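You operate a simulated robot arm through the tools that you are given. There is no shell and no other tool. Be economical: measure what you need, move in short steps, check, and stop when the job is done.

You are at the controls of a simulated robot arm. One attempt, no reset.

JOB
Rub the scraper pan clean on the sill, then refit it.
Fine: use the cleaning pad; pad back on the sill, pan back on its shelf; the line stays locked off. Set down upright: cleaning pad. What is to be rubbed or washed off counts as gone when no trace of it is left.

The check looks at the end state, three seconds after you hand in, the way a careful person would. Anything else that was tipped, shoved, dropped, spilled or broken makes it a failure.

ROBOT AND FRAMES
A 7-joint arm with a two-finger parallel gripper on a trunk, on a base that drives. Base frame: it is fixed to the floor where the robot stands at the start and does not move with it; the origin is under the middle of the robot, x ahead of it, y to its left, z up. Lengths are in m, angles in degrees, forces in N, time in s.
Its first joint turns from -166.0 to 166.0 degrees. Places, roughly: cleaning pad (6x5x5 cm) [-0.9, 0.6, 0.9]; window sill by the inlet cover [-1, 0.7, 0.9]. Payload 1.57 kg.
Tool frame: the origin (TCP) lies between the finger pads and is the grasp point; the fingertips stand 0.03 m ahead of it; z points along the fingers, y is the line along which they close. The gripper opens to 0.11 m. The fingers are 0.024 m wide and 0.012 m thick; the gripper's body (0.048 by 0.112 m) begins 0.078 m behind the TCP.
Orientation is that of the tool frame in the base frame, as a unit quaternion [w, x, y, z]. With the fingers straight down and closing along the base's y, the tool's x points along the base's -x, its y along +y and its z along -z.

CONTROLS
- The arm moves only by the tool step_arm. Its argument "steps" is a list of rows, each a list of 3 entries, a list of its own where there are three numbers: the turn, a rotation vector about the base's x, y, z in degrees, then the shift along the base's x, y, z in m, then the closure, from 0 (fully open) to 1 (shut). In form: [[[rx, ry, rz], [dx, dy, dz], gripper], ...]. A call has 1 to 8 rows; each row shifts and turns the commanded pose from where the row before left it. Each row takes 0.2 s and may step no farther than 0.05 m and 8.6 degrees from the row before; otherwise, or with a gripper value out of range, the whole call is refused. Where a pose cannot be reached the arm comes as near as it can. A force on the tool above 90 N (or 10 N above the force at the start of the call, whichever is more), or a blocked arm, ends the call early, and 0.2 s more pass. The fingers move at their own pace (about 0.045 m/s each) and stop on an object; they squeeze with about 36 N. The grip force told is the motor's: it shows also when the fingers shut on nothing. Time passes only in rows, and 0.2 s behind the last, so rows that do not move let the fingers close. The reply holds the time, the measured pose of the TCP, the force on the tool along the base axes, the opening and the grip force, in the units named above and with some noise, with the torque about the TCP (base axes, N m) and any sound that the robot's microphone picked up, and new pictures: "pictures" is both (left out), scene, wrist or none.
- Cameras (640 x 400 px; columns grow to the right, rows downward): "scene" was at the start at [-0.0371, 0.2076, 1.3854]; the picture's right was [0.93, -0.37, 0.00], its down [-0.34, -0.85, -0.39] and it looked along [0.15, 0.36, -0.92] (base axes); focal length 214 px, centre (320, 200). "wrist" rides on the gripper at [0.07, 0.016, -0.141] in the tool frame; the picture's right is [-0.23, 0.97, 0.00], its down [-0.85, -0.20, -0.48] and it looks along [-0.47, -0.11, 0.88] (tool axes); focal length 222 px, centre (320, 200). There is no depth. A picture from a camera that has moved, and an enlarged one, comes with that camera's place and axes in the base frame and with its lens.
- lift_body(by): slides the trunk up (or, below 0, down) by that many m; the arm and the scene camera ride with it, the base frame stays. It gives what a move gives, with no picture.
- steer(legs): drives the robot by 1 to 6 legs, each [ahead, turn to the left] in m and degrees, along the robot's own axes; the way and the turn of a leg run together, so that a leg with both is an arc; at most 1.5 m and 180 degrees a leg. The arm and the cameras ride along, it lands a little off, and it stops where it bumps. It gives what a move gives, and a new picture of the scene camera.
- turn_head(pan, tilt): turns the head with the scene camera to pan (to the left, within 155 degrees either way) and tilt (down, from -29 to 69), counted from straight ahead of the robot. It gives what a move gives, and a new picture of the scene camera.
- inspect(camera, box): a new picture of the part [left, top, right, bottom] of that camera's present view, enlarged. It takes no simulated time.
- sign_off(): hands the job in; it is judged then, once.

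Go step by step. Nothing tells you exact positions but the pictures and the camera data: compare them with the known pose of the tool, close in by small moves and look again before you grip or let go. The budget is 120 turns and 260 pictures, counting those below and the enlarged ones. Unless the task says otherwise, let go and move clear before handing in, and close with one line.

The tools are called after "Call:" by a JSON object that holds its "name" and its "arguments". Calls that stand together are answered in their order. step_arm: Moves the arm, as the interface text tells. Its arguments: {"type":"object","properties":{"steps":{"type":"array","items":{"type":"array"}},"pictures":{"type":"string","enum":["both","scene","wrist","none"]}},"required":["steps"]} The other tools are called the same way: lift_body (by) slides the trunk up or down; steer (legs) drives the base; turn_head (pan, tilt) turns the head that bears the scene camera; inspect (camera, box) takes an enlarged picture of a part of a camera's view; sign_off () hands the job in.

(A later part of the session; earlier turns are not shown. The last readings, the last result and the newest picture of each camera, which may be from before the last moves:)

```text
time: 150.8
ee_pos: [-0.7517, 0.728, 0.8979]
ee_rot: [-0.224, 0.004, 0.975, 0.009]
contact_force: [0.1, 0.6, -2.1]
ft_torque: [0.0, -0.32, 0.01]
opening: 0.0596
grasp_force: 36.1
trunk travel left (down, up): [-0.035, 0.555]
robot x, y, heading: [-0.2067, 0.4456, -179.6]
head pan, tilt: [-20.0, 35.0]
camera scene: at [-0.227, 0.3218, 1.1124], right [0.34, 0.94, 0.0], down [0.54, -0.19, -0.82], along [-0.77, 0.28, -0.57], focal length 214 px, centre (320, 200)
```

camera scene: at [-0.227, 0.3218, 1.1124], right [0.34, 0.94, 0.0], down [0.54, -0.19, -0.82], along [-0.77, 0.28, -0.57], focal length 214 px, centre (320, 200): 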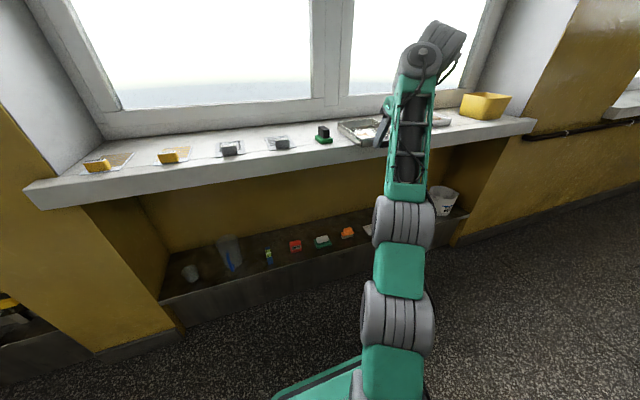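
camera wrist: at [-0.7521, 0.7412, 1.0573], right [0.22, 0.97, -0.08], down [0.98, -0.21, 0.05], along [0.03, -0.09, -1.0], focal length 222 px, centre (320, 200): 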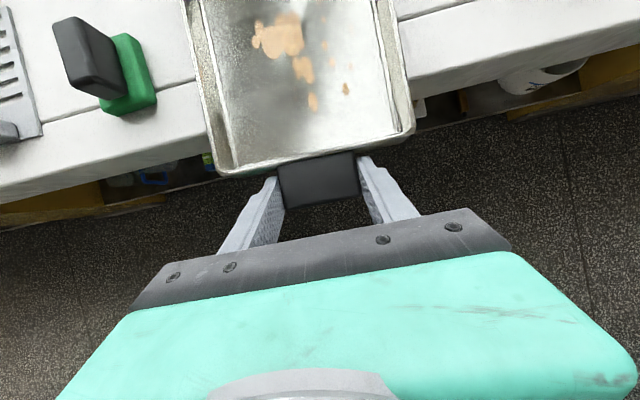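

Arm is near full stretch; drive forward 0.058 m to bring the pan over the sill.

Call:
{"name": "steer", "arguments": {"legs": [[0.06, 0]]}}

Call:
{"name": "inspect", "arguments": {"camera": "wrist", "box": [80, 0, 560, 300]}}

Call:
{"name": "inspect", "arguments": {"camera": "scene", "box": [260, 80, 460, 200]}}

```text
time: 151.7
ee_pos: [-0.8101, 0.7272, 0.8988]
ee_rot: [-0.224, 0.005, 0.975, 0.009]
contact_force: [0.1, 1.2, -2.7]
ft_torque: [0.03, -0.29, -0.02]
opening: 0.0594
grasp_force: 35.8
trunk travel left (down, up): [-0.035, 0.555]
robot x, y, heading: [-0.2674, 0.4445, -179.7]
head pan, tilt: [-20.0, 35.0]
camera scene: at [-0.2859, 0.3215, 1.1124], right [0.34, 0.94, 0.0], down [0.54, -0.19, -0.82], along [-0.77, 0.28, -0.57], focal length 214 px, centre (320, 200)
```

scene: 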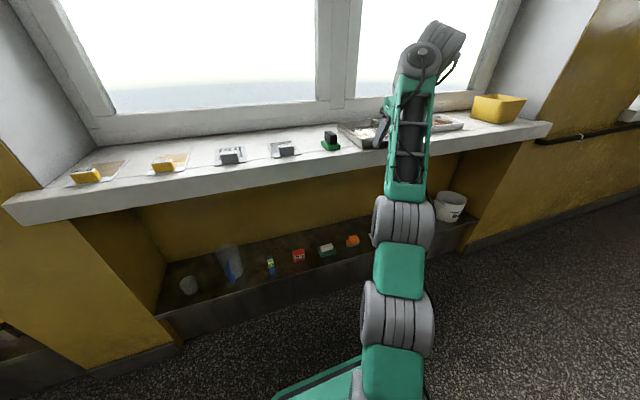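

```text
1.33 times, centred on (320, 150) of wrist
camera zoom: at [-0.8117, 0.7406, 1.0568], right [0.22, 0.97, -0.08], down [0.98, -0.21, 0.05], along [0.03, -0.09, -0.99], focal length 296 px, centre (320, 267)
```

zoom: 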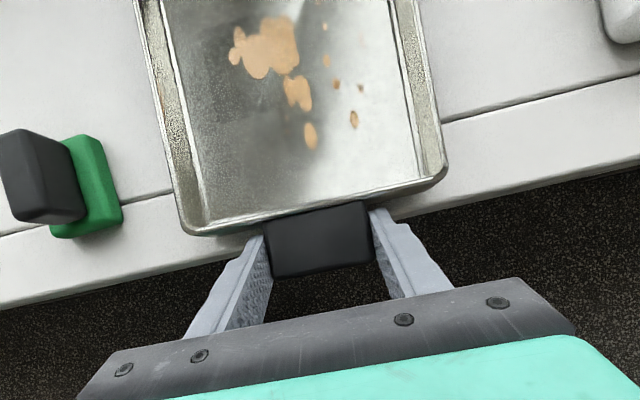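

```text
3.20 times, centred on (360, 140) of scene
camera zoom: at [-0.2859, 0.3215, 1.1124], right [0.34, 0.94, 0.0], down [0.54, -0.19, -0.82], along [-0.77, 0.28, -0.57], focal length 686 px, centre (192, 392)
```

zoom: 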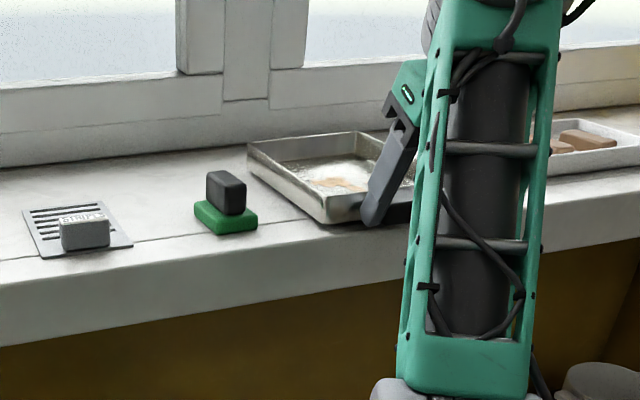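

The pan's wall is ~1 cm inside the sill edge; shift back ~1.2 cm so the fingers stay outside the edge, then lower.

Call:
{"name": "step_arm", "arguments": {"steps": [[[0, 0, 0], [0.012, 0.008, 0], 1], [[0, 0, 0], [0, 0, 0], 1]], "pictures": "none"}}

Call:
{"name": "lift_body", "arguments": {"by": -0.018}}

Call:
{"name": "inspect", "arguments": {"camera": "wrist", "box": [80, 0, 560, 300]}}

Call:
{"name": "inspect", "arguments": {"camera": "scene", "box": [320, 100, 420, 165]}}

```text
time: 152.3
ee_pos: [-0.799, 0.7354, 0.9001]
ee_rot: [-0.225, 0.004, 0.974, 0.009]
contact_force: [0.5, -0.6, -3.6]
ft_torque: [0.01, -0.29, 0.01]
opening: 0.0592
grasp_force: 36.2
trunk travel left (down, up): [-0.035, 0.555]
robot x, y, heading: [-0.265, 0.4449, -179.6]
head pan, tilt: [-20.0, 35.0]
```

```text
time: 153.0
ee_pos: [-0.7964, 0.7343, 0.8871]
ee_rot: [-0.23, 0.003, 0.973, 0.012]
contact_force: [-0.2, 1.6, 31.9]
ft_torque: [0.51, 0.79, -0.54]
opening: 0.0594
grasp_force: 36.2
trunk travel left (down, up): [-0.017, 0.573]
robot x, y, heading: [-0.2659, 0.4456, -179.7]
head pan, tilt: [-20.0, 35.0]
```

```text
1.33 times, centred on (320, 150) of wrist
camera zoom: at [-0.7955, 0.7468, 1.0452], right [0.22, 0.97, -0.08], down [0.98, -0.21, 0.04], along [0.02, -0.09, -1.0], focal length 296 px, centre (320, 267)
```

zoom: 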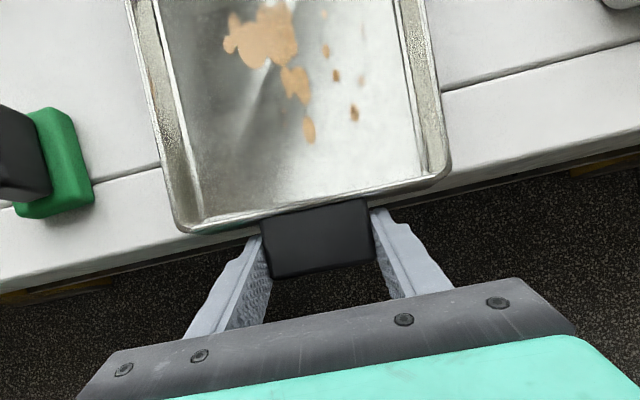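

```text
6.15 times, centred on (370, 132) of scene
camera zoom: at [-0.284, 0.3205, 1.0948], right [0.34, 0.94, 0.0], down [0.54, -0.19, -0.82], along [-0.77, 0.28, -0.57], focal length 1320 px, centre (12, 615)
```

zoom: 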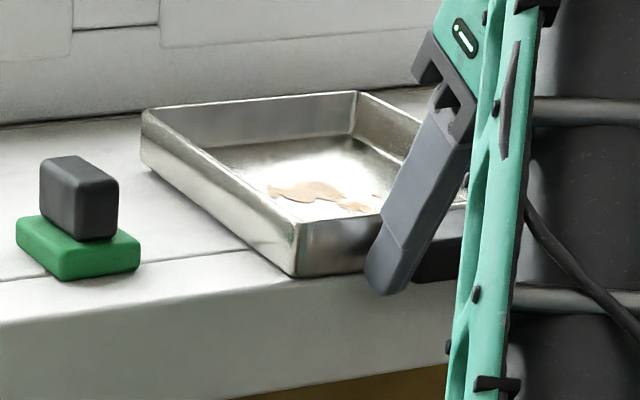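

The pan is resting on the sill (32 N). Ease the pressure slightly, then release.

Call:
{"name": "lift_body", "arguments": {"by": 0.004}}

Call:
{"name": "step_arm", "arguments": {"steps": [[[0, 0, 0], [0, 0, 0], 0.3], [[0, 0, 0], [0, 0, 0], 0.2], [[0, 0, 0], [0, 0, 0], 0.1]], "pictures": "none"}}

Call:
{"name": "inspect", "arguments": {"camera": "scene", "box": [320, 100, 420, 165]}}

```text
time: 153.5
ee_pos: [-0.7966, 0.7341, 0.8854]
ee_rot: [-0.224, 0.004, 0.975, 0.008]
contact_force: [9.1, 0.6, 15.1]
ft_torque: [-0.81, 0.04, 0.37]
opening: 0.06
grasp_force: 36.1
trunk travel left (down, up): [-0.021, 0.569]
robot x, y, heading: [-0.2692, 0.4444, -179.9]
head pan, tilt: [-20.0, 35.0]
```

```text
time: 154.3
ee_pos: [-0.799, 0.7349, 0.8847]
ee_rot: [-0.224, 0.004, 0.975, 0.009]
contact_force: [-0.4, -0.7, -0.3]
ft_torque: [0.01, -0.01, -0.01]
opening: 0.0989
grasp_force: 0.1
trunk travel left (down, up): [-0.021, 0.569]
robot x, y, heading: [-0.2656, 0.4458, -179.5]
head pan, tilt: [-20.0, 35.0]
```

```text
6.15 times, centred on (370, 132) of scene
camera zoom: at [-0.2857, 0.3214, 1.0984], right [0.34, 0.94, 0.0], down [0.54, -0.19, -0.82], along [-0.77, 0.28, -0.57], focal length 1320 px, centre (12, 615)
```

zoom: 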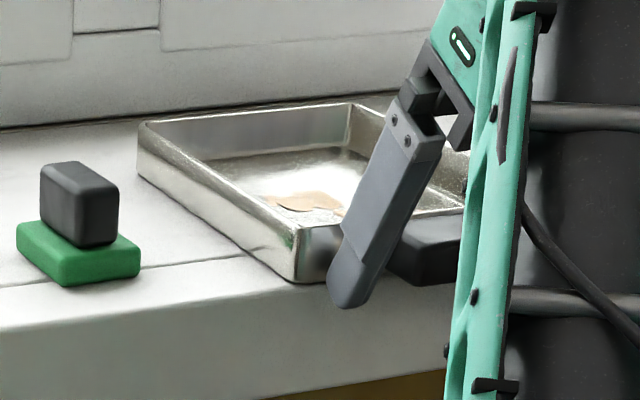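

The pan sits stably on the sill. Back the fingers out, untilt the tool and raise.

Call:
{"name": "step_arm", "arguments": {"steps": [[[0, 0, 0], [0.03, 0, 0], 0], [[0, 0, 0], [0.04, 0, 0], 0], [[0, 0, 0], [0.04, 0, 0.02], 0], [[0, -5, 0], [0.02, -0.03, 0.03], 0], [[0, -6, 0], [0.01, -0.04, 0.02], 0], [[0, -5, 0], [0.01, -0.045, 0.01], 0], [[0, -5, 0], [0, -0.045, 0.01], 0], [[0, -5, 0], [0, -0.045, 0.01], 0]], "pictures": "none"}}

Call:
{"name": "lift_body", "arguments": {"by": 0.25}}

Call:
{"name": "steer", "arguments": {"legs": [[0, -45], [0.25, 0], [0, 45]]}}

Call:
{"name": "turn_head", "arguments": {"pan": 10, "tilt": 60}}

```text
time: 156.1
ee_pos: [-0.6353, 0.5634, 0.8805]
ee_rot: [0.0, 0.001, 1.0, 0.01]
contact_force: [0.1, 0.3, 1.1]
ft_torque: [-0.01, -0.02, 0.04]
opening: 0.1098
grasp_force: 0.1
out of reach, approached as far as the arm can: row 5, 6, 7, 8
trunk travel left (down, up): [-0.021, 0.569]
robot x, y, heading: [-0.2663, 0.4485, -179.4]
head pan, tilt: [-20.0, 35.0]
```

```text
time: 158.7
ee_pos: [-0.6362, 0.5651, 1.1293]
ee_rot: [0.0, 0.001, 1.0, 0.01]
contact_force: [-0.4, 0.2, -0.2]
ft_torque: [-0.01, 0.0, -0.01]
opening: 0.11
grasp_force: 0.0
trunk travel left (down, up): [-0.271, 0.319]
robot x, y, heading: [-0.2664, 0.4454, -179.6]
head pan, tilt: [-20.0, 35.0]
```

```text
time: 164.6
ee_pos: [-0.8149, 0.7378, 1.1303]
ee_rot: [0.0, -0.001, 1.0, 0.01]
contact_force: [0.3, 0.0, 0.2]
ft_torque: [0.0, -0.02, 0.0]
opening: 0.1101
grasp_force: 0.1
trunk travel left (down, up): [-0.271, 0.319]
robot x, y, heading: [-0.4407, 0.6217, -179.4]
head pan, tilt: [-20.0, 35.0]
camera scene: at [-0.4623, 0.4966, 1.3484], right [0.33, 0.94, 0.0], down [0.54, -0.19, -0.82], along [-0.77, 0.27, -0.57], focal length 214 px, centre (320, 200)
```

scene: 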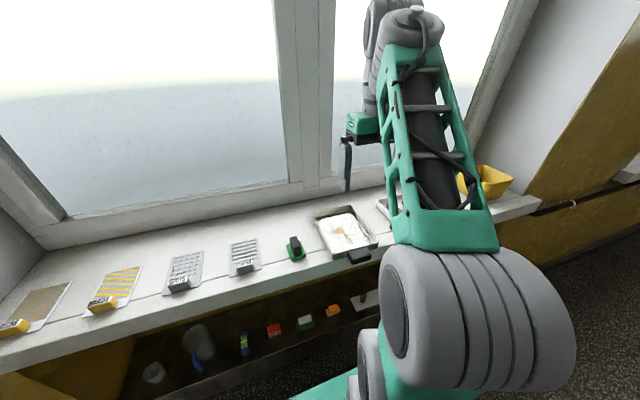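

```text
time: 165.6
ee_pos: [-0.8144, 0.7369, 1.1309]
ee_rot: [0.0, -0.001, 1.0, 0.009]
contact_force: [0.8, -0.7, 0.0]
ft_torque: [-0.01, 0.0, -0.04]
opening: 0.1101
grasp_force: 0.0
trunk travel left (down, up): [-0.271, 0.319]
robot x, y, heading: [-0.4433, 0.624, -179.3]
head pan, tilt: [10.0, 60.0]
camera scene: at [-0.4447, 0.4551, 1.3142], right [-0.18, 0.98, 0.0], down [0.85, 0.16, -0.5], along [-0.49, -0.09, -0.87], focal length 214 px, centre (320, 200)
```

scene: 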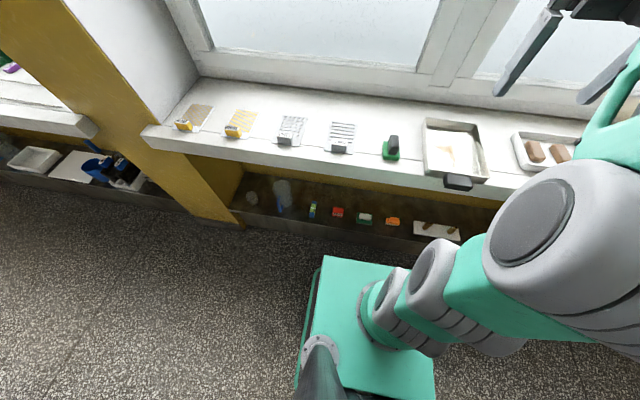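

Excellent view. Enlarge the pad and pan.

Call:
{"name": "inspect", "arguments": {"camera": "scene", "box": [360, 100, 500, 200]}}

```text
4.00 times, centred on (430, 150) of scene
camera zoom: at [-0.4447, 0.4551, 1.3142], right [-0.18, 0.98, 0.0], down [0.85, 0.16, -0.5], along [-0.49, -0.09, -0.87], focal length 858 px, centre (-120, 400)
```

zoom: 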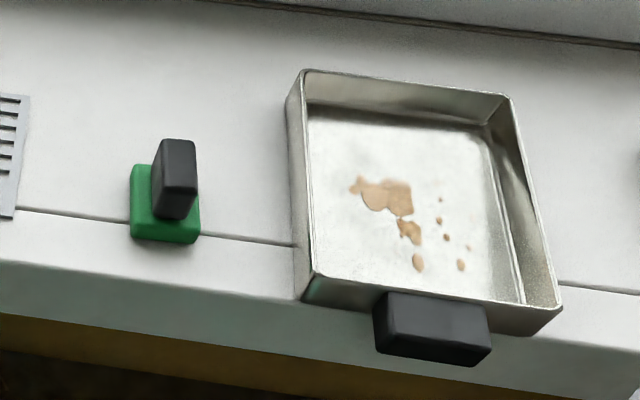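

Pad base at about x −0.857…−0.91, y 0.55…0.597, with a ~2.3 cm thick handle centred near (−0.887, 0.572). Move above it, tool vertical, fingers closing along y.

Call:
{"name": "step_arm", "arguments": {"steps": [[[0, 0, 0], [-0.015, -0.045, 0], 0], [[0, 0, 0], [-0.015, -0.045, 0], 0], [[0, 0, 0], [-0.02, -0.04, -0.02], 0], [[0, 0, 0], [-0.02, -0.034, -0.025], 0], [[0, 0, 0], [0, 0, -0.04], 0], [[0, 0, 0], [0, 0, -0.03], 0], [[0, 0, 0], [0, 0, -0.02], 0]], "pictures": "both"}}

```text
time: 167.2
ee_pos: [-0.859, 0.6655, 1.062]
ee_rot: [-0.001, -0.004, 1.0, 0.0]
contact_force: [-0.2, 0.0, 0.4]
ft_torque: [-0.02, -0.02, 0.01]
opening: 0.1101
grasp_force: 0.0
out of reach, approached as far as the arm can: row 2, 3, 4, 5, 6, 7
trunk travel left (down, up): [-0.271, 0.319]
robot x, y, heading: [-0.438, 0.6213, -179.3]
head pan, tilt: [10.0, 60.0]
camera scene: at [-0.4447, 0.4551, 1.3141], right [-0.19, 0.98, 0.0], down [0.85, 0.16, -0.5], along [-0.49, -0.09, -0.87], focal length 214 px, centre (320, 200)
camera wrist: at [-0.9286, 0.6804, 1.204], right [0.22, 0.98, 0.0], down [0.86, -0.19, 0.48], along [0.46, -0.11, -0.88], focal length 222 px, centre (320, 200)
```

scene: 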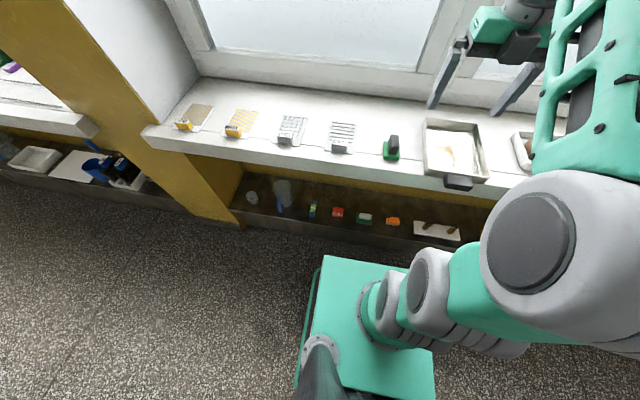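
wrist: 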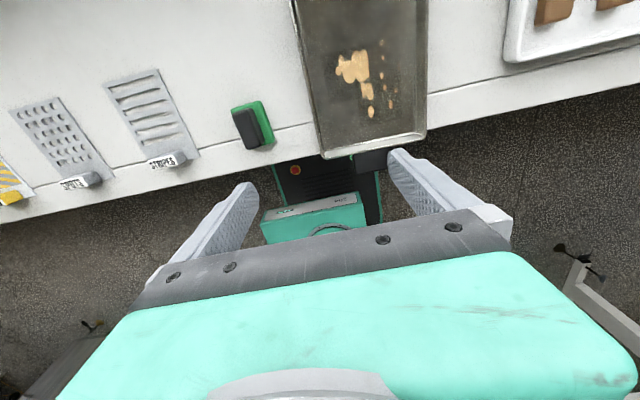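

The flipped tool is near its wrist-rotation limit; rotate it back by 180° about vertical (gripper is symmetric).

Call:
{"name": "step_arm", "arguments": {"steps": [[[0, 0, 8.2], [0, 0, 0.01], 0], [[0, 0, 8.2], [0, 0, 0.01], 0], [[0, 0, 8.2], [0, 0, 0.01], 0], [[0, 0, 8.2], [0, 0, 0], 0], [[0, 0, 8.2], [0, 0, 0], 0], [[0, 0, 8.2], [0, 0, 0], 0], [[0, 0, 8.2], [0, 0, 0], 0], [[0, 0, 8.2], [0, 0, 0], 0]], "pictures": "none"}}

Call:
{"name": "step_arm", "arguments": {"steps": [[[0, 0, 8.2], [0, 0, 0], 0], [[0, 0, 8.2], [0, 0, 0], 0], [[0, 0, 8.2], [0, 0, 0], 0], [[0, 0, 8.2], [0, 0, 0], 0], [[0, 0, 8.2], [0, 0, 0], 0], [[0, 0, 8.2], [0, 0, 0], 0], [[0, 0, 8.2], [0, 0, 0], 0], [[0, 0, 8.2], [0, 0, 0], 0]], "pictures": "none"}}

Call:
{"name": "step_arm", "arguments": {"steps": [[[0, 0, 8.2], [0, 0, 0], 0], [[0, 0, 8.2], [0, 0, 0], 0], [[0, 0, 8.2], [0, 0, 0], 0], [[0, 0, 8.2], [-0.005, -0.02, 0], 0], [[0, 0, 8.2], [-0.005, -0.02, 0], 0], [[0, 0, 8.2], [-0.005, -0.02, 0], 0]], "pictures": "none"}}

```text
time: 169.0
ee_pos: [-0.8573, 0.6659, 1.0935]
ee_rot: [-0.005, -0.543, 0.84, 0.008]
contact_force: [0.4, -0.2, 0.1]
ft_torque: [0.01, 0.01, 0.01]
opening: 0.1101
grasp_force: 0.2
trunk travel left (down, up): [-0.271, 0.319]
robot x, y, heading: [-0.4418, 0.6229, -179.4]
head pan, tilt: [10.0, 60.0]
```

```text
time: 170.8
ee_pos: [-0.8583, 0.6651, 1.095]
ee_rot: [0.009, 0.911, -0.411, -0.004]
contact_force: [0.2, -0.8, 0.7]
ft_torque: [0.01, -0.01, -0.01]
opening: 0.1099
grasp_force: 0.0
trunk travel left (down, up): [-0.271, 0.319]
robot x, y, heading: [-0.4454, 0.6198, -179.4]
head pan, tilt: [10.0, 60.0]
```

```text
time: 172.2
ee_pos: [-0.8727, 0.6043, 1.0932]
ee_rot: [0.01, 1.0, 0.004, 0.0]
contact_force: [-0.7, 0.4, -0.2]
ft_torque: [-0.03, 0.01, -0.04]
opening: 0.1099
grasp_force: 0.1
trunk travel left (down, up): [-0.271, 0.319]
robot x, y, heading: [-0.4427, 0.6252, -179.6]
head pan, tilt: [10.0, 60.0]
```

Now tool is squared (rotated 180°). Move over the pad and descend part way.

Call:
{"name": "step_arm", "arguments": {"steps": [[[0, 0, 0], [-0.005, -0.016, -0.02], 0], [[0, 0, 0], [-0.008, -0.016, -0.03], 0], [[0, 0, 0], [0, 0, -0.04], 0], [[0, 0, 0], [0, 0, -0.03], 0]], "pictures": "both"}}

Call:
{"name": "inspect", "arguments": {"camera": "scene", "box": [340, 70, 480, 170]}}

```text
time: 173.2
ee_pos: [-0.883, 0.5746, 0.9729]
ee_rot: [0.009, 1.0, 0.004, 0.0]
contact_force: [0.7, 0.0, -1.1]
ft_torque: [-0.01, 0.01, 0.0]
opening: 0.11
grasp_force: 0.1
trunk travel left (down, up): [-0.271, 0.319]
robot x, y, heading: [-0.4458, 0.6204, -179.4]
head pan, tilt: [10.0, 60.0]
camera scene: at [-0.4446, 0.4551, 1.3141], right [-0.19, 0.98, 0.0], down [0.85, 0.16, -0.5], along [-0.49, -0.09, -0.87], focal length 214 px, centre (320, 200)
camera wrist: at [-0.8146, 0.5612, 1.115], right [-0.22, -0.98, 0.02], down [-0.86, 0.2, 0.47], along [-0.47, 0.09, -0.88], focal length 222 px, centre (320, 200)
```

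scene: 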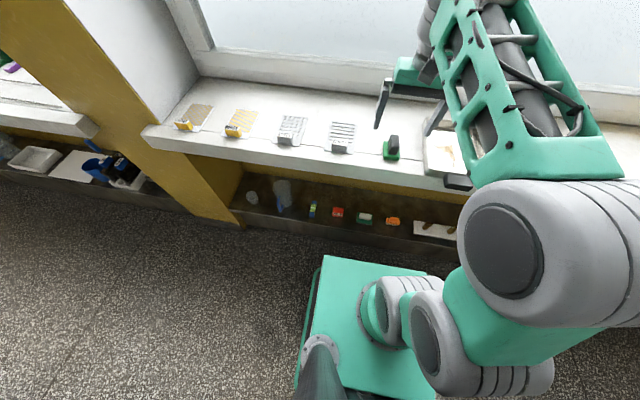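
wrist: 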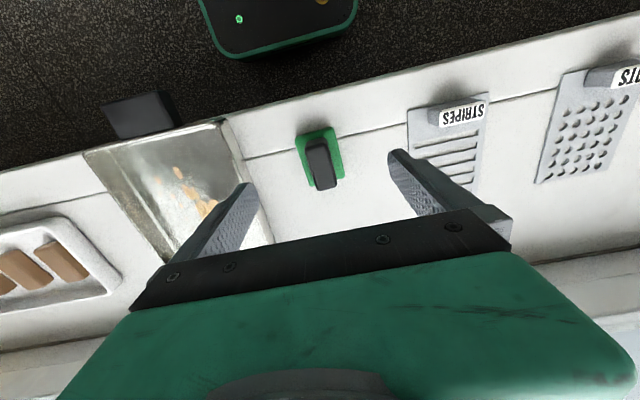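

```text
4.00 times, centred on (410, 120) of scene
camera zoom: at [-0.4446, 0.4551, 1.3141], right [-0.19, 0.98, 0.0], down [0.85, 0.16, -0.5], along [-0.49, -0.09, -0.87], focal length 858 px, centre (-40, 520)
```

zoom: 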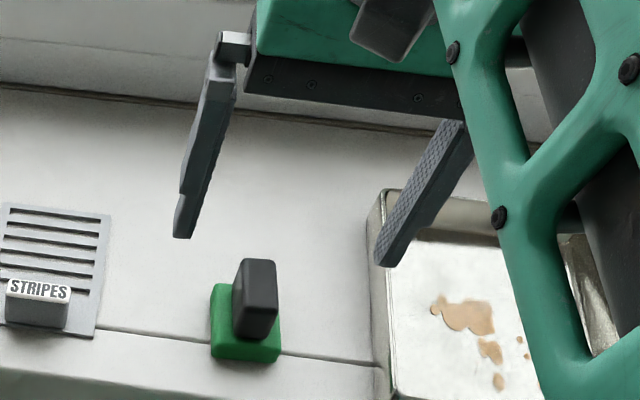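

Handle centre at about (−0.887, 0.572). Narrow the fingers to ~5.5 cm to avoid neighbours and descend.

Call:
{"name": "step_arm", "arguments": {"steps": [[[0, 0, 0], [-0.004, -0.003, 0], 0.5], [[0, 0, 0], [0, 0, 0], 0.5], [[0, 0, 0], [0, 0, -0.02], 0.5], [[0, 0, 0], [0, 0, -0.02], 0.5], [[0, 0, 0], [0, 0, -0.012], 0.5]], "pictures": "wrist"}}

Call:
{"name": "inspect", "arguments": {"camera": "scene", "box": [350, 90, 450, 170]}}

```text
time: 174.4
ee_pos: [-0.8889, 0.5713, 0.921]
ee_rot: [0.01, 1.0, 0.004, -0.001]
contact_force: [0.7, 0.3, 0.5]
ft_torque: [0.0, 0.05, 0.0]
opening: 0.055
grasp_force: 0.0
trunk travel left (down, up): [-0.271, 0.319]
robot x, y, heading: [-0.4445, 0.6226, -179.2]
head pan, tilt: [10.0, 60.0]
camera wrist: at [-0.8191, 0.5578, 1.0634], right [-0.22, -0.98, 0.02], down [-0.86, 0.2, 0.48], along [-0.47, 0.09, -0.88], focal length 222 px, centre (320, 200)
```

wrist: 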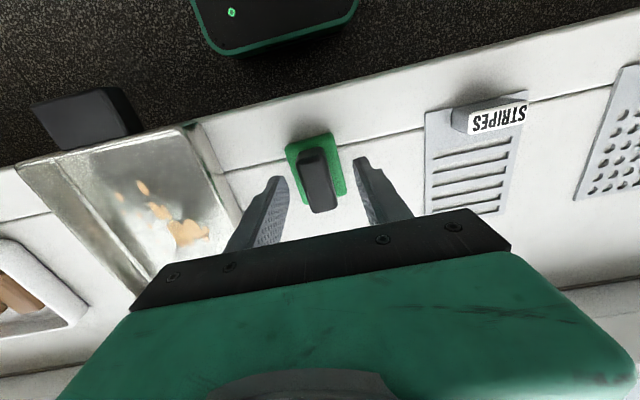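

```text
5.00 times, centred on (400, 130) of scene
camera zoom: at [-0.4446, 0.4551, 1.3141], right [-0.19, 0.98, 0.0], down [0.85, 0.16, -0.5], along [-0.49, -0.09, -0.87], focal length 1072 px, centre (-80, 550)
```

zoom: 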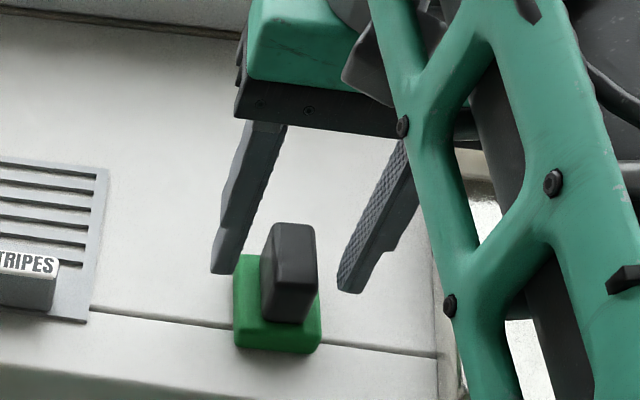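

Centred over the handle; descend another ~1.6 cm and close.

Call:
{"name": "step_arm", "arguments": {"steps": [[[0, 0, 0], [0, 0, -0.01], 0.5], [[0, 0, 0], [0, 0, -0.007], 0.5], [[0, 0, 0], [0, 0, 0], 1], [[0, 0, 0], [0, 0, 0], 1], [[0, 0, 0], [0, 0, 0], 1], [[0, 0, 0], [0, 0, 0], 1]], "pictures": "wrist"}}

Call:
{"name": "inspect", "arguments": {"camera": "scene", "box": [350, 90, 450, 170]}}

```text
time: 175.8
ee_pos: [-0.8899, 0.5709, 0.9073]
ee_rot: [0.01, 1.0, 0.004, -0.002]
contact_force: [-2.5, -1.8, 11.5]
ft_torque: [0.18, 0.29, 0.06]
opening: 0.0228
grasp_force: 32.5
trunk travel left (down, up): [-0.271, 0.319]
robot x, y, heading: [-0.4418, 0.6217, -179.3]
head pan, tilt: [10.0, 60.0]
camera wrist: at [-0.8196, 0.5573, 1.0481], right [-0.22, -0.98, 0.02], down [-0.86, 0.2, 0.48], along [-0.47, 0.09, -0.88], focal length 222 px, centre (320, 200)
```

wrist: 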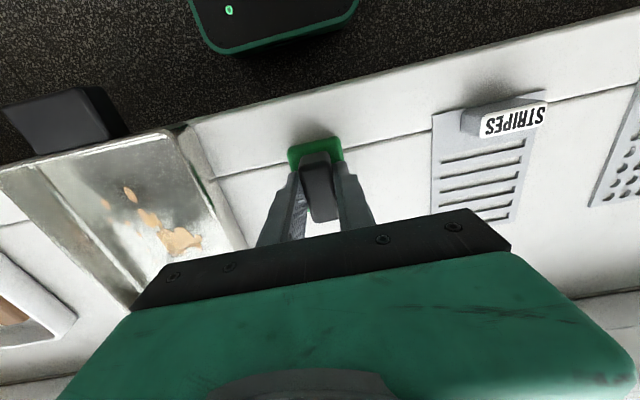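

```text
5.00 times, centred on (400, 130) of scene
camera zoom: at [-0.4443, 0.4549, 1.3143], right [-0.19, 0.98, 0.0], down [0.85, 0.16, -0.5], along [-0.49, -0.09, -0.87], focal length 1072 px, centre (-80, 550)
```

zoom: 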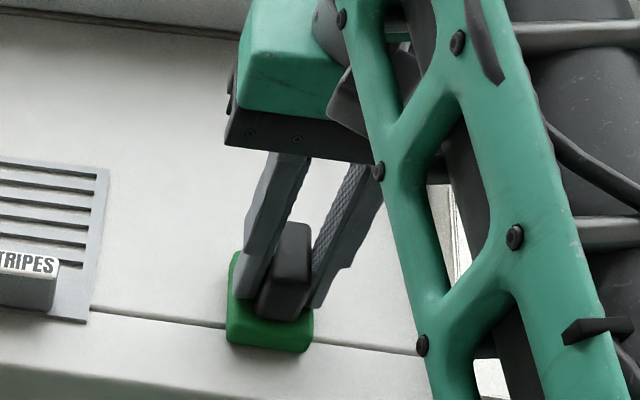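

Pad gripped by its handle (reference: TCP (−0.889, 0.571, 0.907) on the sill). Lift and carry it over the pan.

Call:
{"name": "step_arm", "arguments": {"steps": [[[0, 0, 0], [0, 0, 0.03], 1], [[0, 0, 0], [0, 0, 0.03], 1], [[0, 0, 0], [-0.01, 0.045, 0], 1], [[0, 0, 0], [-0.01, 0.045, 0], 1], [[0, 0, 0], [-0.005, 0.04, 0], 1], [[0, 0, 0], [-0.005, 0.03, 0], 1], [[0, 0, 0], [0, 0, -0.02], 1], [[0, 0, 0], [0, 0, -0.015], 1]], "pictures": "wrist"}}

Call:
{"name": "turn_head", "arguments": {"pan": -15, "tilt": 60}}

```text
time: 177.6
ee_pos: [-0.9198, 0.7296, 0.9295]
ee_rot: [0.009, 1.0, 0.005, -0.001]
contact_force: [-0.2, 0.2, -0.5]
ft_torque: [0.02, 0.03, 0.01]
opening: 0.0228
grasp_force: 35.3
trunk travel left (down, up): [-0.271, 0.319]
robot x, y, heading: [-0.4456, 0.6219, -178.9]
head pan, tilt: [10.0, 60.0]
camera wrist: at [-0.8494, 0.7172, 1.0718], right [-0.22, -0.98, 0.02], down [-0.86, 0.2, 0.48], along [-0.47, 0.09, -0.88], focal length 222 px, centre (320, 200)
```

wrist: 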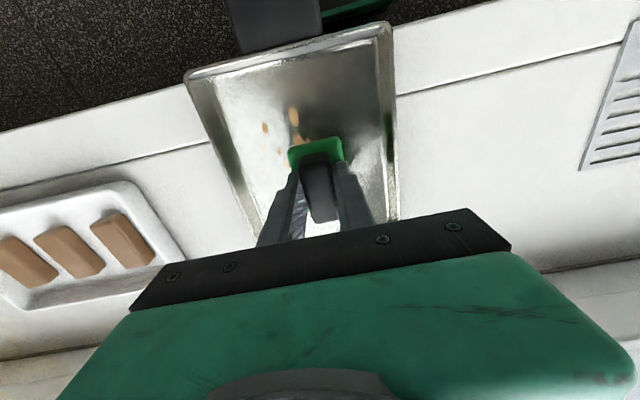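

```text
time: 178.5
ee_pos: [-0.9188, 0.7295, 0.9296]
ee_rot: [0.01, 1.0, 0.004, 0.0]
contact_force: [-0.5, 0.2, -0.7]
ft_torque: [-0.03, 0.01, 0.0]
opening: 0.0228
grasp_force: 35.6
trunk travel left (down, up): [-0.271, 0.319]
robot x, y, heading: [-0.4436, 0.6185, -179.5]
head pan, tilt: [-15.0, 60.0]
camera scene: at [-0.4438, 0.4839, 1.3141], right [0.25, 0.97, 0.0], down [0.84, -0.21, -0.5], along [-0.48, 0.12, -0.87], focal length 214 px, centre (320, 200)
```

scene: 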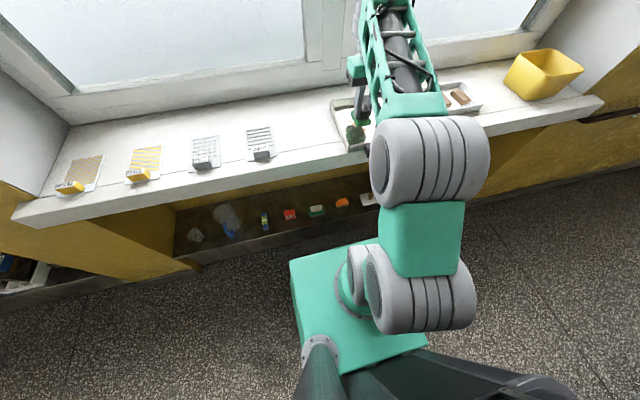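

Lower gently onto the pan floor.

Call:
{"name": "step_arm", "arguments": {"steps": [[[0, 0, 0], [0, 0, -0.012], 1], [[0, 0, 0], [0, 0, -0.006], 1], [[0, 0, 0], [0, 0, -0.003], 1]], "pictures": "none"}}

```text
time: 179.3
ee_pos: [-0.9197, 0.7296, 0.9099]
ee_rot: [0.01, 1.0, 0.004, -0.002]
contact_force: [0.4, 0.5, 5.4]
ft_torque: [0.19, 0.13, -0.04]
opening: 0.023
grasp_force: 36.1
trunk travel left (down, up): [-0.271, 0.319]
robot x, y, heading: [-0.442, 0.6255, -179.1]
head pan, tilt: [-15.0, 60.0]
```

Contact (5 N). Press a little and rub with strokes along x, then shift in y.

Call:
{"name": "step_arm", "arguments": {"steps": [[[0, 0, 0], [-0.015, 0, -0.003], 1], [[0, 0, 0], [-0.02, 0, 0], 1], [[0, 0, 0], [0.035, 0, 0], 1], [[0, 0, 0], [0.036, 0, 0], 1], [[0, 0, 0], [0, -0.02, 0], 1], [[0, 0, 0], [-0.036, 0, 0], 1], [[0, 0, 0], [-0.036, 0, 0], 1], [[0, 0, 0], [0.036, 0, 0], 1]], "pictures": "none"}}

Call:
{"name": "inspect", "arguments": {"camera": "wrist", "box": [120, 0, 460, 240]}}

```text
time: 181.1
ee_pos: [-0.9194, 0.7117, 0.9098]
ee_rot: [0.009, 1.0, 0.004, -0.003]
contact_force: [-3.7, -1.5, 37.1]
ft_torque: [0.76, 0.04, 0.08]
opening: 0.0231
grasp_force: 35.6
trunk travel left (down, up): [-0.271, 0.319]
robot x, y, heading: [-0.4439, 0.622, -179.6]
head pan, tilt: [-15.0, 60.0]
```

```text
1.67 times, centred on (290, 120) of wrist
camera zoom: at [-0.8488, 0.6978, 1.051], right [-0.22, -0.98, 0.02], down [-0.85, 0.2, 0.48], along [-0.47, 0.09, -0.88], focal length 370 px, centre (370, 333)
```

zoom: 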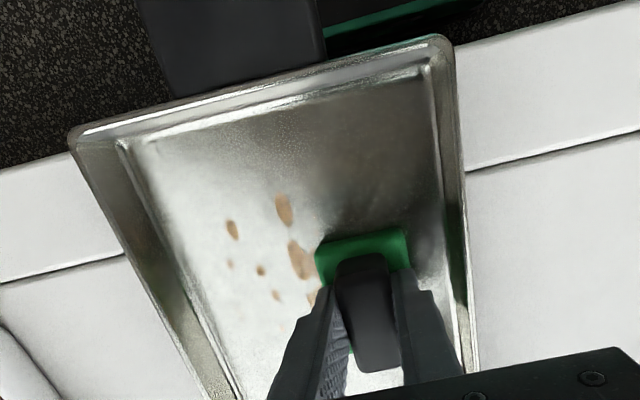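

Rubbing works and the pan stays put. Continue with strokes at larger y.

Call:
{"name": "step_arm", "arguments": {"steps": [[[0, 0, 0], [0.03, 0.02, 0.001], 1], [[0, 0, 0], [0.012, 0, 0], 1], [[0, 0, 0], [-0.04, 0, 0], 1], [[0, 0, 0], [-0.04, 0, 0], 1], [[0, 0, 0], [0, 0.02, 0], 1], [[0, 0, 0], [0.04, 0, 0], 1], [[0, 0, 0], [0.04, 0, 0], 1], [[0, 0, 0], [-0.04, 0, 0], 1]], "pictures": "none"}}

Call:
{"name": "step_arm", "arguments": {"steps": [[[0, 0, 0], [-0.04, 0, 0], 1], [[0, 0, 0], [0, 0.02, 0], 1], [[0, 0, 0], [0.04, 0, 0], 1], [[0, 0, 0], [0.04, 0, 0], 1], [[0, 0, 0], [-0.04, 0, 0], 1], [[0, 0, 0], [-0.04, 0, 0], 1], [[0, 0, 0], [0.04, 0, 0], 1]], "pictures": "none"}}

Call:
{"name": "inspect", "arguments": {"camera": "wrist", "box": [120, 0, 460, 240]}}

```text
time: 182.9
ee_pos: [-0.9141, 0.7502, 0.9093]
ee_rot: [0.01, 1.0, 0.003, -0.002]
contact_force: [4.8, 2.6, 24.8]
ft_torque: [0.65, -0.06, -0.09]
opening: 0.0231
grasp_force: 36.1
trunk travel left (down, up): [-0.271, 0.319]
robot x, y, heading: [-0.442, 0.6243, -179.4]
head pan, tilt: [-15.0, 60.0]
```

```text
time: 184.5
ee_pos: [-0.9149, 0.7695, 0.9102]
ee_rot: [0.01, 1.0, 0.005, 0.0]
contact_force: [1.8, -1.5, 17.8]
ft_torque: [0.32, 0.1, -0.02]
opening: 0.023
grasp_force: 35.1
trunk travel left (down, up): [-0.271, 0.319]
robot x, y, heading: [-0.4422, 0.6207, -179.2]
head pan, tilt: [-15.0, 60.0]
```

```text
1.67 times, centred on (290, 120) of wrist
camera zoom: at [-0.846, 0.7556, 1.0517], right [-0.22, -0.98, 0.02], down [-0.86, 0.2, 0.48], along [-0.47, 0.09, -0.88], focal length 370 px, centre (370, 333)
```

zoom: 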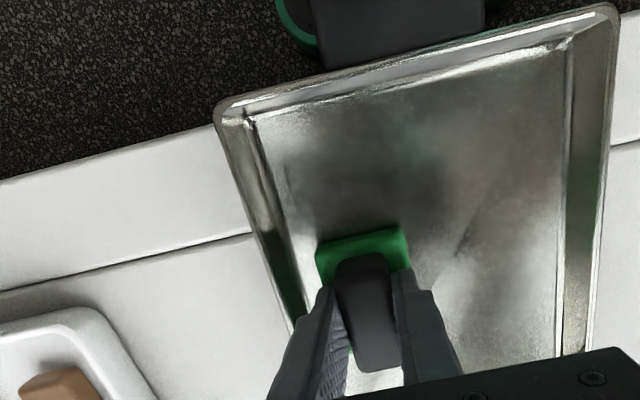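

Visible part looks clean. Lift the pad and check the whole pan.

Call:
{"name": "step_arm", "arguments": {"steps": [[[0, 0, 0], [0, 0, 0.03], 1], [[0, 0, 0], [0, 0, 0.03], 1], [[0, 0, 0], [0.01, -0.045, 0.02], 1], [[0, 0, 0], [0.005, -0.045, 0], 1], [[0, 0, 0], [0.005, -0.04, 0], 1], [[0, 0, 0], [0.005, -0.04, 0], 1], [[0, 0, 0], [0, -0.028, 0], 1]], "pictures": "none"}}

Call:
{"name": "turn_head", "arguments": {"pan": 0, "tilt": 60}}

Call:
{"name": "inspect", "arguments": {"camera": "scene", "box": [320, 70, 480, 190]}}

Call:
{"name": "inspect", "arguments": {"camera": "wrist", "box": [0, 0, 400, 250]}}

```text
refused: row 3 steps farther than a row can; nothing moved
```

```text
time: 185.2
ee_pos: [-0.9165, 0.7675, 0.9098]
ee_rot: [0.011, 1.0, 0.005, 0.0]
contact_force: [1.9, -1.7, 16.6]
ft_torque: [0.23, 0.06, -0.02]
opening: 0.023
grasp_force: 35.0
trunk travel left (down, up): [-0.271, 0.319]
robot x, y, heading: [-0.4411, 0.623, -179.2]
head pan, tilt: [0.0, 60.0]
camera scene: at [-0.4447, 0.4662, 1.3141], right [-0.01, 1.0, 0.0], down [0.87, 0.01, -0.5], along [-0.5, -0.01, -0.87], focal length 214 px, centre (320, 200)
```

scene: 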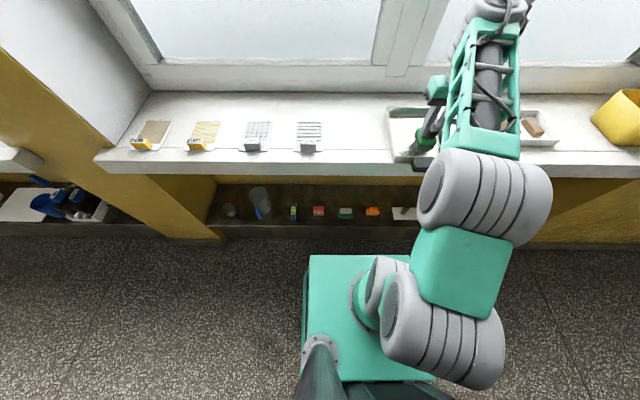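

```text
3.33 times, centred on (400, 130) of scene
camera zoom: at [-0.4447, 0.4662, 1.3141], right [-0.01, 1.0, 0.0], down [0.87, 0.01, -0.5], along [-0.5, -0.01, -0.87], focal length 715 px, centre (53, 433)
```

zoom: 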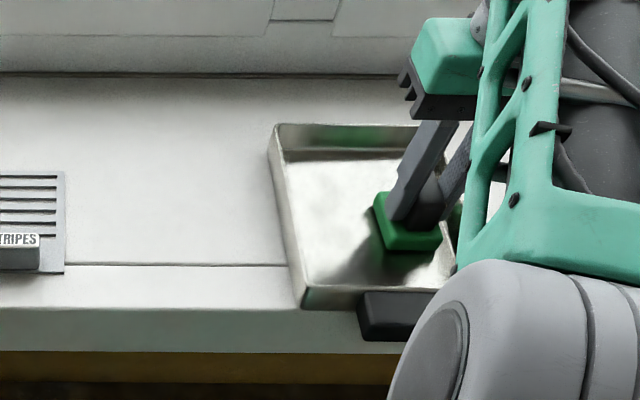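

```text
1.60 times, centred on (200, 125) of wrist
camera zoom: at [-0.846, 0.7557, 1.0517], right [-0.22, -0.98, 0.02], down [-0.86, 0.2, 0.48], along [-0.47, 0.09, -0.88], focal length 355 px, centre (512, 320)
```

zoom: 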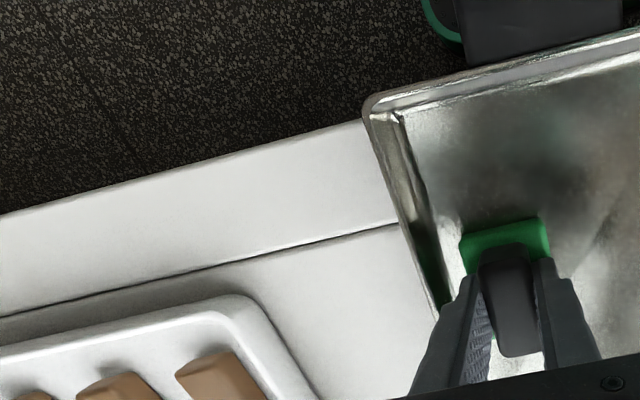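

Everything visible is clean. Lift the pad and carry it back over its original spot, then look at the full pan floor.

Call:
{"name": "step_arm", "arguments": {"steps": [[[0, 0, 0], [0, 0, 0.03], 1], [[0, 0, 0], [0, 0, 0.04], 1], [[0, 0, 0], [0.005, -0.045, 0], 1], [[0, 0, 0], [0.005, -0.045, 0], 1], [[0, 0, 0], [0.005, -0.045, 0], 1], [[0, 0, 0], [0.005, -0.045, 0], 1], [[0, 0, 0], [0.006, -0.016, 0], 1]], "pictures": "wrist"}}

Call:
{"name": "inspect", "arguments": {"camera": "scene", "box": [350, 90, 470, 180]}}

Call:
{"name": "inspect", "arguments": {"camera": "wrist", "box": [0, 80, 280, 300]}}

```text
time: 186.8
ee_pos: [-0.8917, 0.5725, 0.9774]
ee_rot: [0.01, 1.0, 0.004, 0.0]
contact_force: [-0.4, 0.7, -1.4]
ft_torque: [0.03, -0.03, 0.01]
opening: 0.0231
grasp_force: 36.0
trunk travel left (down, up): [-0.271, 0.319]
robot x, y, heading: [-0.4432, 0.623, -179.4]
head pan, tilt: [0.0, 60.0]
camera wrist: at [-0.8222, 0.56, 1.1187], right [-0.22, -0.98, 0.02], down [-0.86, 0.2, 0.47], along [-0.47, 0.09, -0.88], focal length 222 px, centre (320, 200)
```

wrist: 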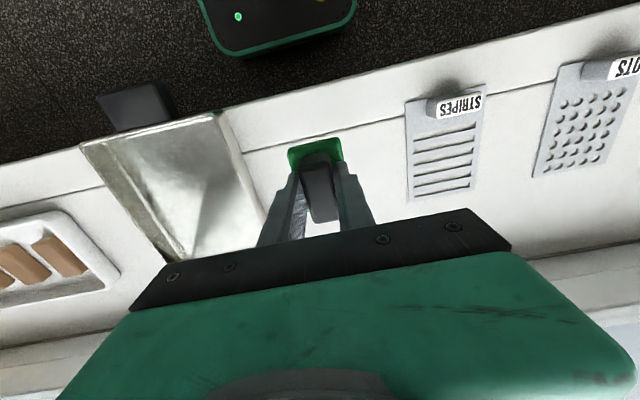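

```text
4.44 times, centred on (410, 135) of scene
camera zoom: at [-0.4459, 0.4666, 1.3141], right [-0.01, 1.0, 0.0], down [0.87, 0.01, -0.5], along [-0.5, -0.01, -0.87], focal length 953 px, centre (-80, 489)
```

zoom: 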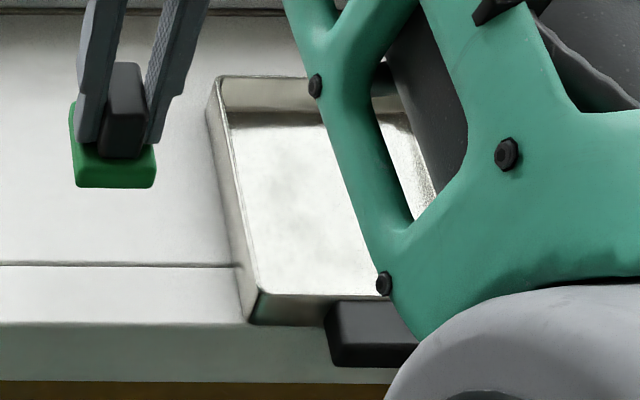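

```text
1.82 times, centred on (140, 190) of wrist
camera zoom: at [-0.8222, 0.56, 1.1187], right [-0.22, -0.98, 0.02], down [-0.86, 0.2, 0.47], along [-0.47, 0.09, -0.88], focal length 404 px, centre (647, 218)
```

zoom: 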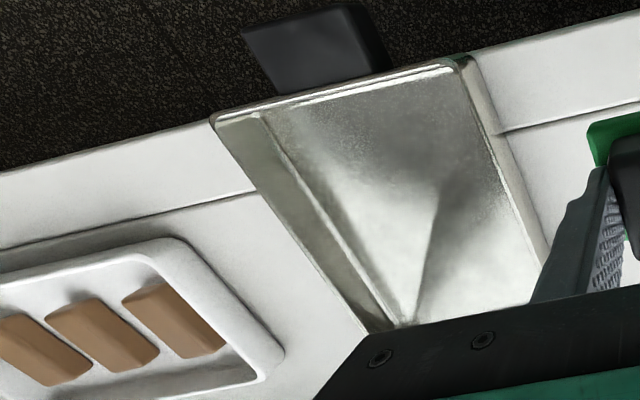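

The pan floor looks clean. Set the pad back down on its spot.

Call:
{"name": "step_arm", "arguments": {"steps": [[[0, 0, 0], [0.002, -0.001, -0.03], 1], [[0, 0, 0], [0, 0, -0.025], 1], [[0, 0, 0], [0, 0, -0.01], 1], [[0, 0, 0], [0, 0, -0.003], 1]], "pictures": "none"}}

```text
time: 187.8
ee_pos: [-0.8899, 0.5714, 0.9105]
ee_rot: [0.009, 1.0, 0.005, 0.0]
contact_force: [-0.2, 0.1, -0.4]
ft_torque: [0.02, 0.04, 0.01]
opening: 0.023
grasp_force: 35.0
trunk travel left (down, up): [-0.271, 0.319]
robot x, y, heading: [-0.4446, 0.6221, -179.2]
head pan, tilt: [0.0, 60.0]
```

Call:
{"name": "step_arm", "arguments": {"steps": [[[0, 0, 0], [0, 0, -0.003], 1], [[0, 0, 0], [0, 0, -0.002], 1]], "pictures": "none"}}

```text
time: 188.4
ee_pos: [-0.8899, 0.5724, 0.9052]
ee_rot: [0.011, 1.0, 0.005, -0.002]
contact_force: [2.2, -0.3, 11.0]
ft_torque: [0.26, -0.28, -0.07]
opening: 0.0228
grasp_force: 34.9
trunk travel left (down, up): [-0.271, 0.319]
robot x, y, heading: [-0.4463, 0.624, -179.4]
head pan, tilt: [0.0, 60.0]
```

Contact (11 N). Release to ~5.5 cm opening and rise straight up.

Call:
{"name": "step_arm", "arguments": {"steps": [[[0, 0, 0], [0, 0, 0.001], 0.7], [[0, 0, 0], [0, 0, 0], 0.5], [[0, 0, 0], [0, 0, 0], 0.5], [[0, 0, 0], [0, 0, 0.03], 0.5], [[0, 0, 0], [0, 0, 0.04], 0.5], [[0, 0, 0], [0, 0, 0.04], 0.3]], "pictures": "wrist"}}

Call:
{"name": "inspect", "arguments": {"camera": "scene", "box": [340, 90, 460, 180]}}

```text
time: 189.8
ee_pos: [-0.8924, 0.5763, 1.0145]
ee_rot: [0.01, 1.0, 0.004, 0.0]
contact_force: [0.1, 0.0, 0.5]
ft_torque: [0.0, -0.02, -0.03]
opening: 0.0771
grasp_force: 0.0
trunk travel left (down, up): [-0.271, 0.319]
robot x, y, heading: [-0.4447, 0.6234, -179.4]
head pan, tilt: [0.0, 60.0]
camera wrist: at [-0.8221, 0.5626, 1.1569], right [-0.22, -0.98, 0.02], down [-0.86, 0.2, 0.47], along [-0.46, 0.09, -0.88], focal length 222 px, centre (320, 200)
```

wrist: 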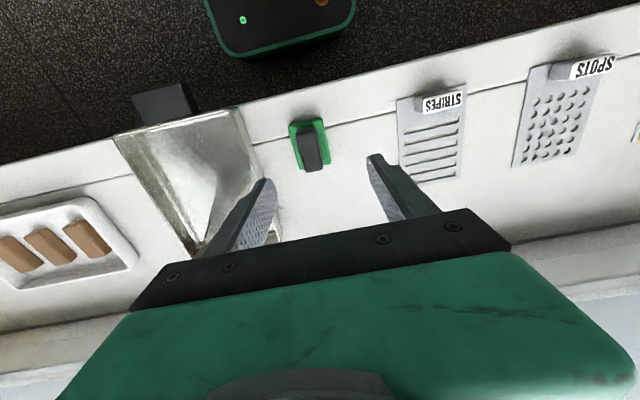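

```text
4.44 times, centred on (400, 135) of scene
camera zoom: at [-0.4459, 0.4666, 1.314], right [-0.01, 1.0, 0.0], down [0.87, 0.01, -0.5], along [-0.5, -0.01, -0.87], focal length 953 px, centre (-36, 489)
```

zoom: 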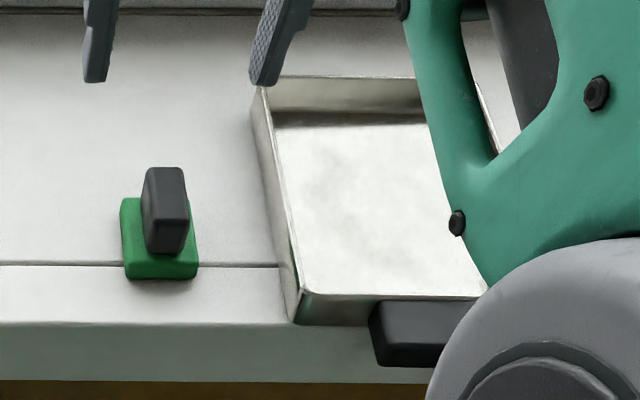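

The pad stands upright on its spot. Now re-flip the tool (camera side forward) as needed for the refit, rising first.

Call:
{"name": "step_arm", "arguments": {"steps": [[[0, 0, 0], [0.01, 0.025, 0.04], 0], [[0, 0, 0], [0.01, 0.03, 0.035], 0], [[0, 0, 0], [0.01, 0.03, 0], 0], [[0, 0, -8.2], [0, 0, 0], 0], [[0, 0, -8.2], [0, 0, 0], 0], [[0, 0, -8.2], [0, 0, 0], 0], [[0, 0, -8.2], [0, 0, 0], 0], [[0, 0, -8.2], [0, 0, 0], 0]], "pictures": "none"}}

Call:
{"name": "step_arm", "arguments": {"steps": [[[0, 0, -8.2], [0, 0, 0], 0], [[0, 0, -8.2], [0, 0, 0], 0], [[0, 0, -8.2], [0, 0, 0], 0], [[0, 0, -8.2], [0, 0, 0], 0], [[0, 0, -8.2], [0, 0, 0], 0], [[0, 0, -8.2], [0, 0, 0], 0], [[0, 0, -8.2], [0, 0, 0], 0], [[0, 0, -8.2], [0, 0, 0], 0]], "pictures": "none"}}

Call:
{"name": "step_arm", "arguments": {"steps": [[[0, 0, -8.2], [0.01, 0.01, 0], 0], [[0, 0, -8.2], [0.01, 0.01, 0], 0], [[0, 0, -8.2], [0.01, 0.01, 0], 0], [[0, 0, -8.2], [0, 0.01, 0], 0], [[0, 0, -8.2], [0, 0.01, 0], 0], [[0, 0, -8.2], [0, 0.01, 0], 0], [[0, 0, -8.2], [0, 0.01, 0], 0], [[0, 0, -8.2], [0, 0.01, 0], 0]], "pictures": "none"}}

```text
time: 191.7
ee_pos: [-0.8602, 0.6571, 1.0889]
ee_rot: [0.009, 0.938, -0.347, -0.004]
contact_force: [-0.6, 0.0, 0.6]
ft_torque: [0.02, 0.01, 0.01]
opening: 0.1099
grasp_force: 0.0
trunk travel left (down, up): [-0.271, 0.319]
robot x, y, heading: [-0.4417, 0.6204, -179.3]
head pan, tilt: [0.0, 60.0]
```

```text
time: 193.4
ee_pos: [-0.8604, 0.6574, 1.0893]
ee_rot: [-0.006, -0.6, 0.8, 0.008]
contact_force: [0.4, -0.8, -0.7]
ft_torque: [-0.01, 0.0, -0.02]
opening: 0.11
grasp_force: 0.1
trunk travel left (down, up): [-0.271, 0.319]
robot x, y, heading: [-0.4415, 0.6257, -179.3]
head pan, tilt: [0.0, 60.0]
```

```text
time: 195.2
ee_pos: [-0.8307, 0.7372, 1.0907]
ee_rot: [-0.001, -0.07, 0.997, 0.009]
contact_force: [-0.6, 0.2, -0.5]
ft_torque: [-0.01, 0.01, 0.01]
opening: 0.11
grasp_force: 0.1
trunk travel left (down, up): [-0.271, 0.319]
robot x, y, heading: [-0.444, 0.6247, -179.4]
head pan, tilt: [0.0, 60.0]
```

Finish the rotation, drive back to the spot used for setting the pan down, and look.

Call:
{"name": "step_arm", "arguments": {"steps": [[[0, 0, -4], [0, 0, 0.02], 0], [[0, 0, -4], [0, 0, 0.02], 0]], "pictures": "none"}}

Call:
{"name": "steer", "arguments": {"legs": [[0, -45], [-0.25, 0], [0, 45]]}}

Call:
{"name": "turn_head", "arguments": {"pan": -25, "tilt": 45}}

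Call:
{"name": "inspect", "arguments": {"camera": "scene", "box": [260, 70, 460, 200]}}

```text
time: 195.8
ee_pos: [-0.8305, 0.737, 1.1281]
ee_rot: [0.0, -0.003, 1.0, 0.01]
contact_force: [0.0, -0.3, -0.1]
ft_torque: [-0.01, 0.02, 0.02]
opening: 0.1099
grasp_force: 0.0
trunk travel left (down, up): [-0.271, 0.319]
robot x, y, heading: [-0.4422, 0.6228, -179.3]
head pan, tilt: [0.0, 60.0]
```

```text
time: 201.8
ee_pos: [-0.6566, 0.5603, 1.1285]
ee_rot: [0.0, -0.007, 1.0, 0.01]
contact_force: [1.4, -0.6, 0.5]
ft_torque: [0.02, 0.03, -0.04]
opening: 0.11
grasp_force: 0.1
trunk travel left (down, up): [-0.271, 0.319]
robot x, y, heading: [-0.2656, 0.4487, -179.0]
head pan, tilt: [0.0, 60.0]
camera scene: at [-0.2687, 0.2931, 1.3141], right [-0.02, 1.0, 0.0], down [0.87, 0.02, -0.5], along [-0.5, -0.01, -0.87], focal length 214 px, centre (320, 200)
```

scene: 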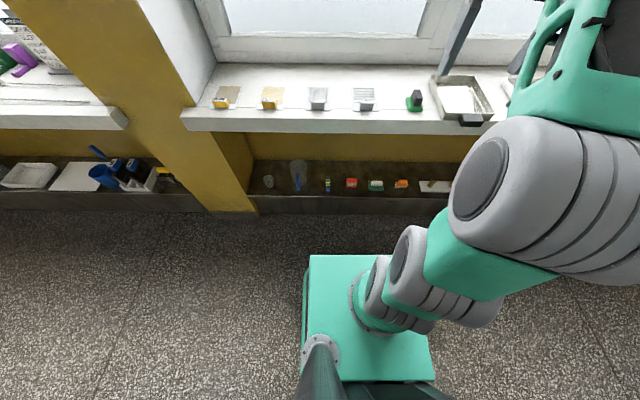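

```text
time: 202.7
ee_pos: [-0.6554, 0.5613, 1.1294]
ee_rot: [0.0, -0.007, 1.0, 0.01]
contact_force: [-0.2, -0.3, -0.5]
ft_torque: [0.0, -0.01, 0.0]
opening: 0.1099
grasp_force: 0.1
trunk travel left (down, up): [-0.271, 0.319]
robot x, y, heading: [-0.2645, 0.4464, -178.6]
head pan, tilt: [-25.0, 45.0]
camera scene: at [-0.2764, 0.3273, 1.3335], right [0.4, 0.92, 0.0], down [0.65, -0.28, -0.71], along [-0.65, 0.28, -0.71], focal length 214 px, centre (320, 200)
```

scene: 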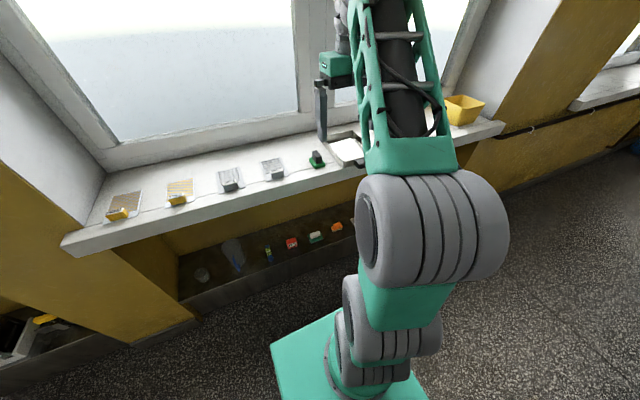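

```text
3.08 times, centred on (360, 135) of scene
camera zoom: at [-0.2764, 0.3273, 1.3335], right [0.4, 0.92, 0.0], down [0.65, -0.28, -0.71], along [-0.65, 0.28, -0.71], focal length 660 px, centre (197, 400)
```

zoom: 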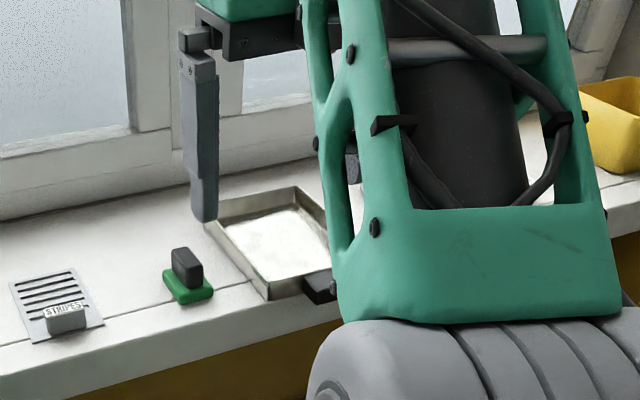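

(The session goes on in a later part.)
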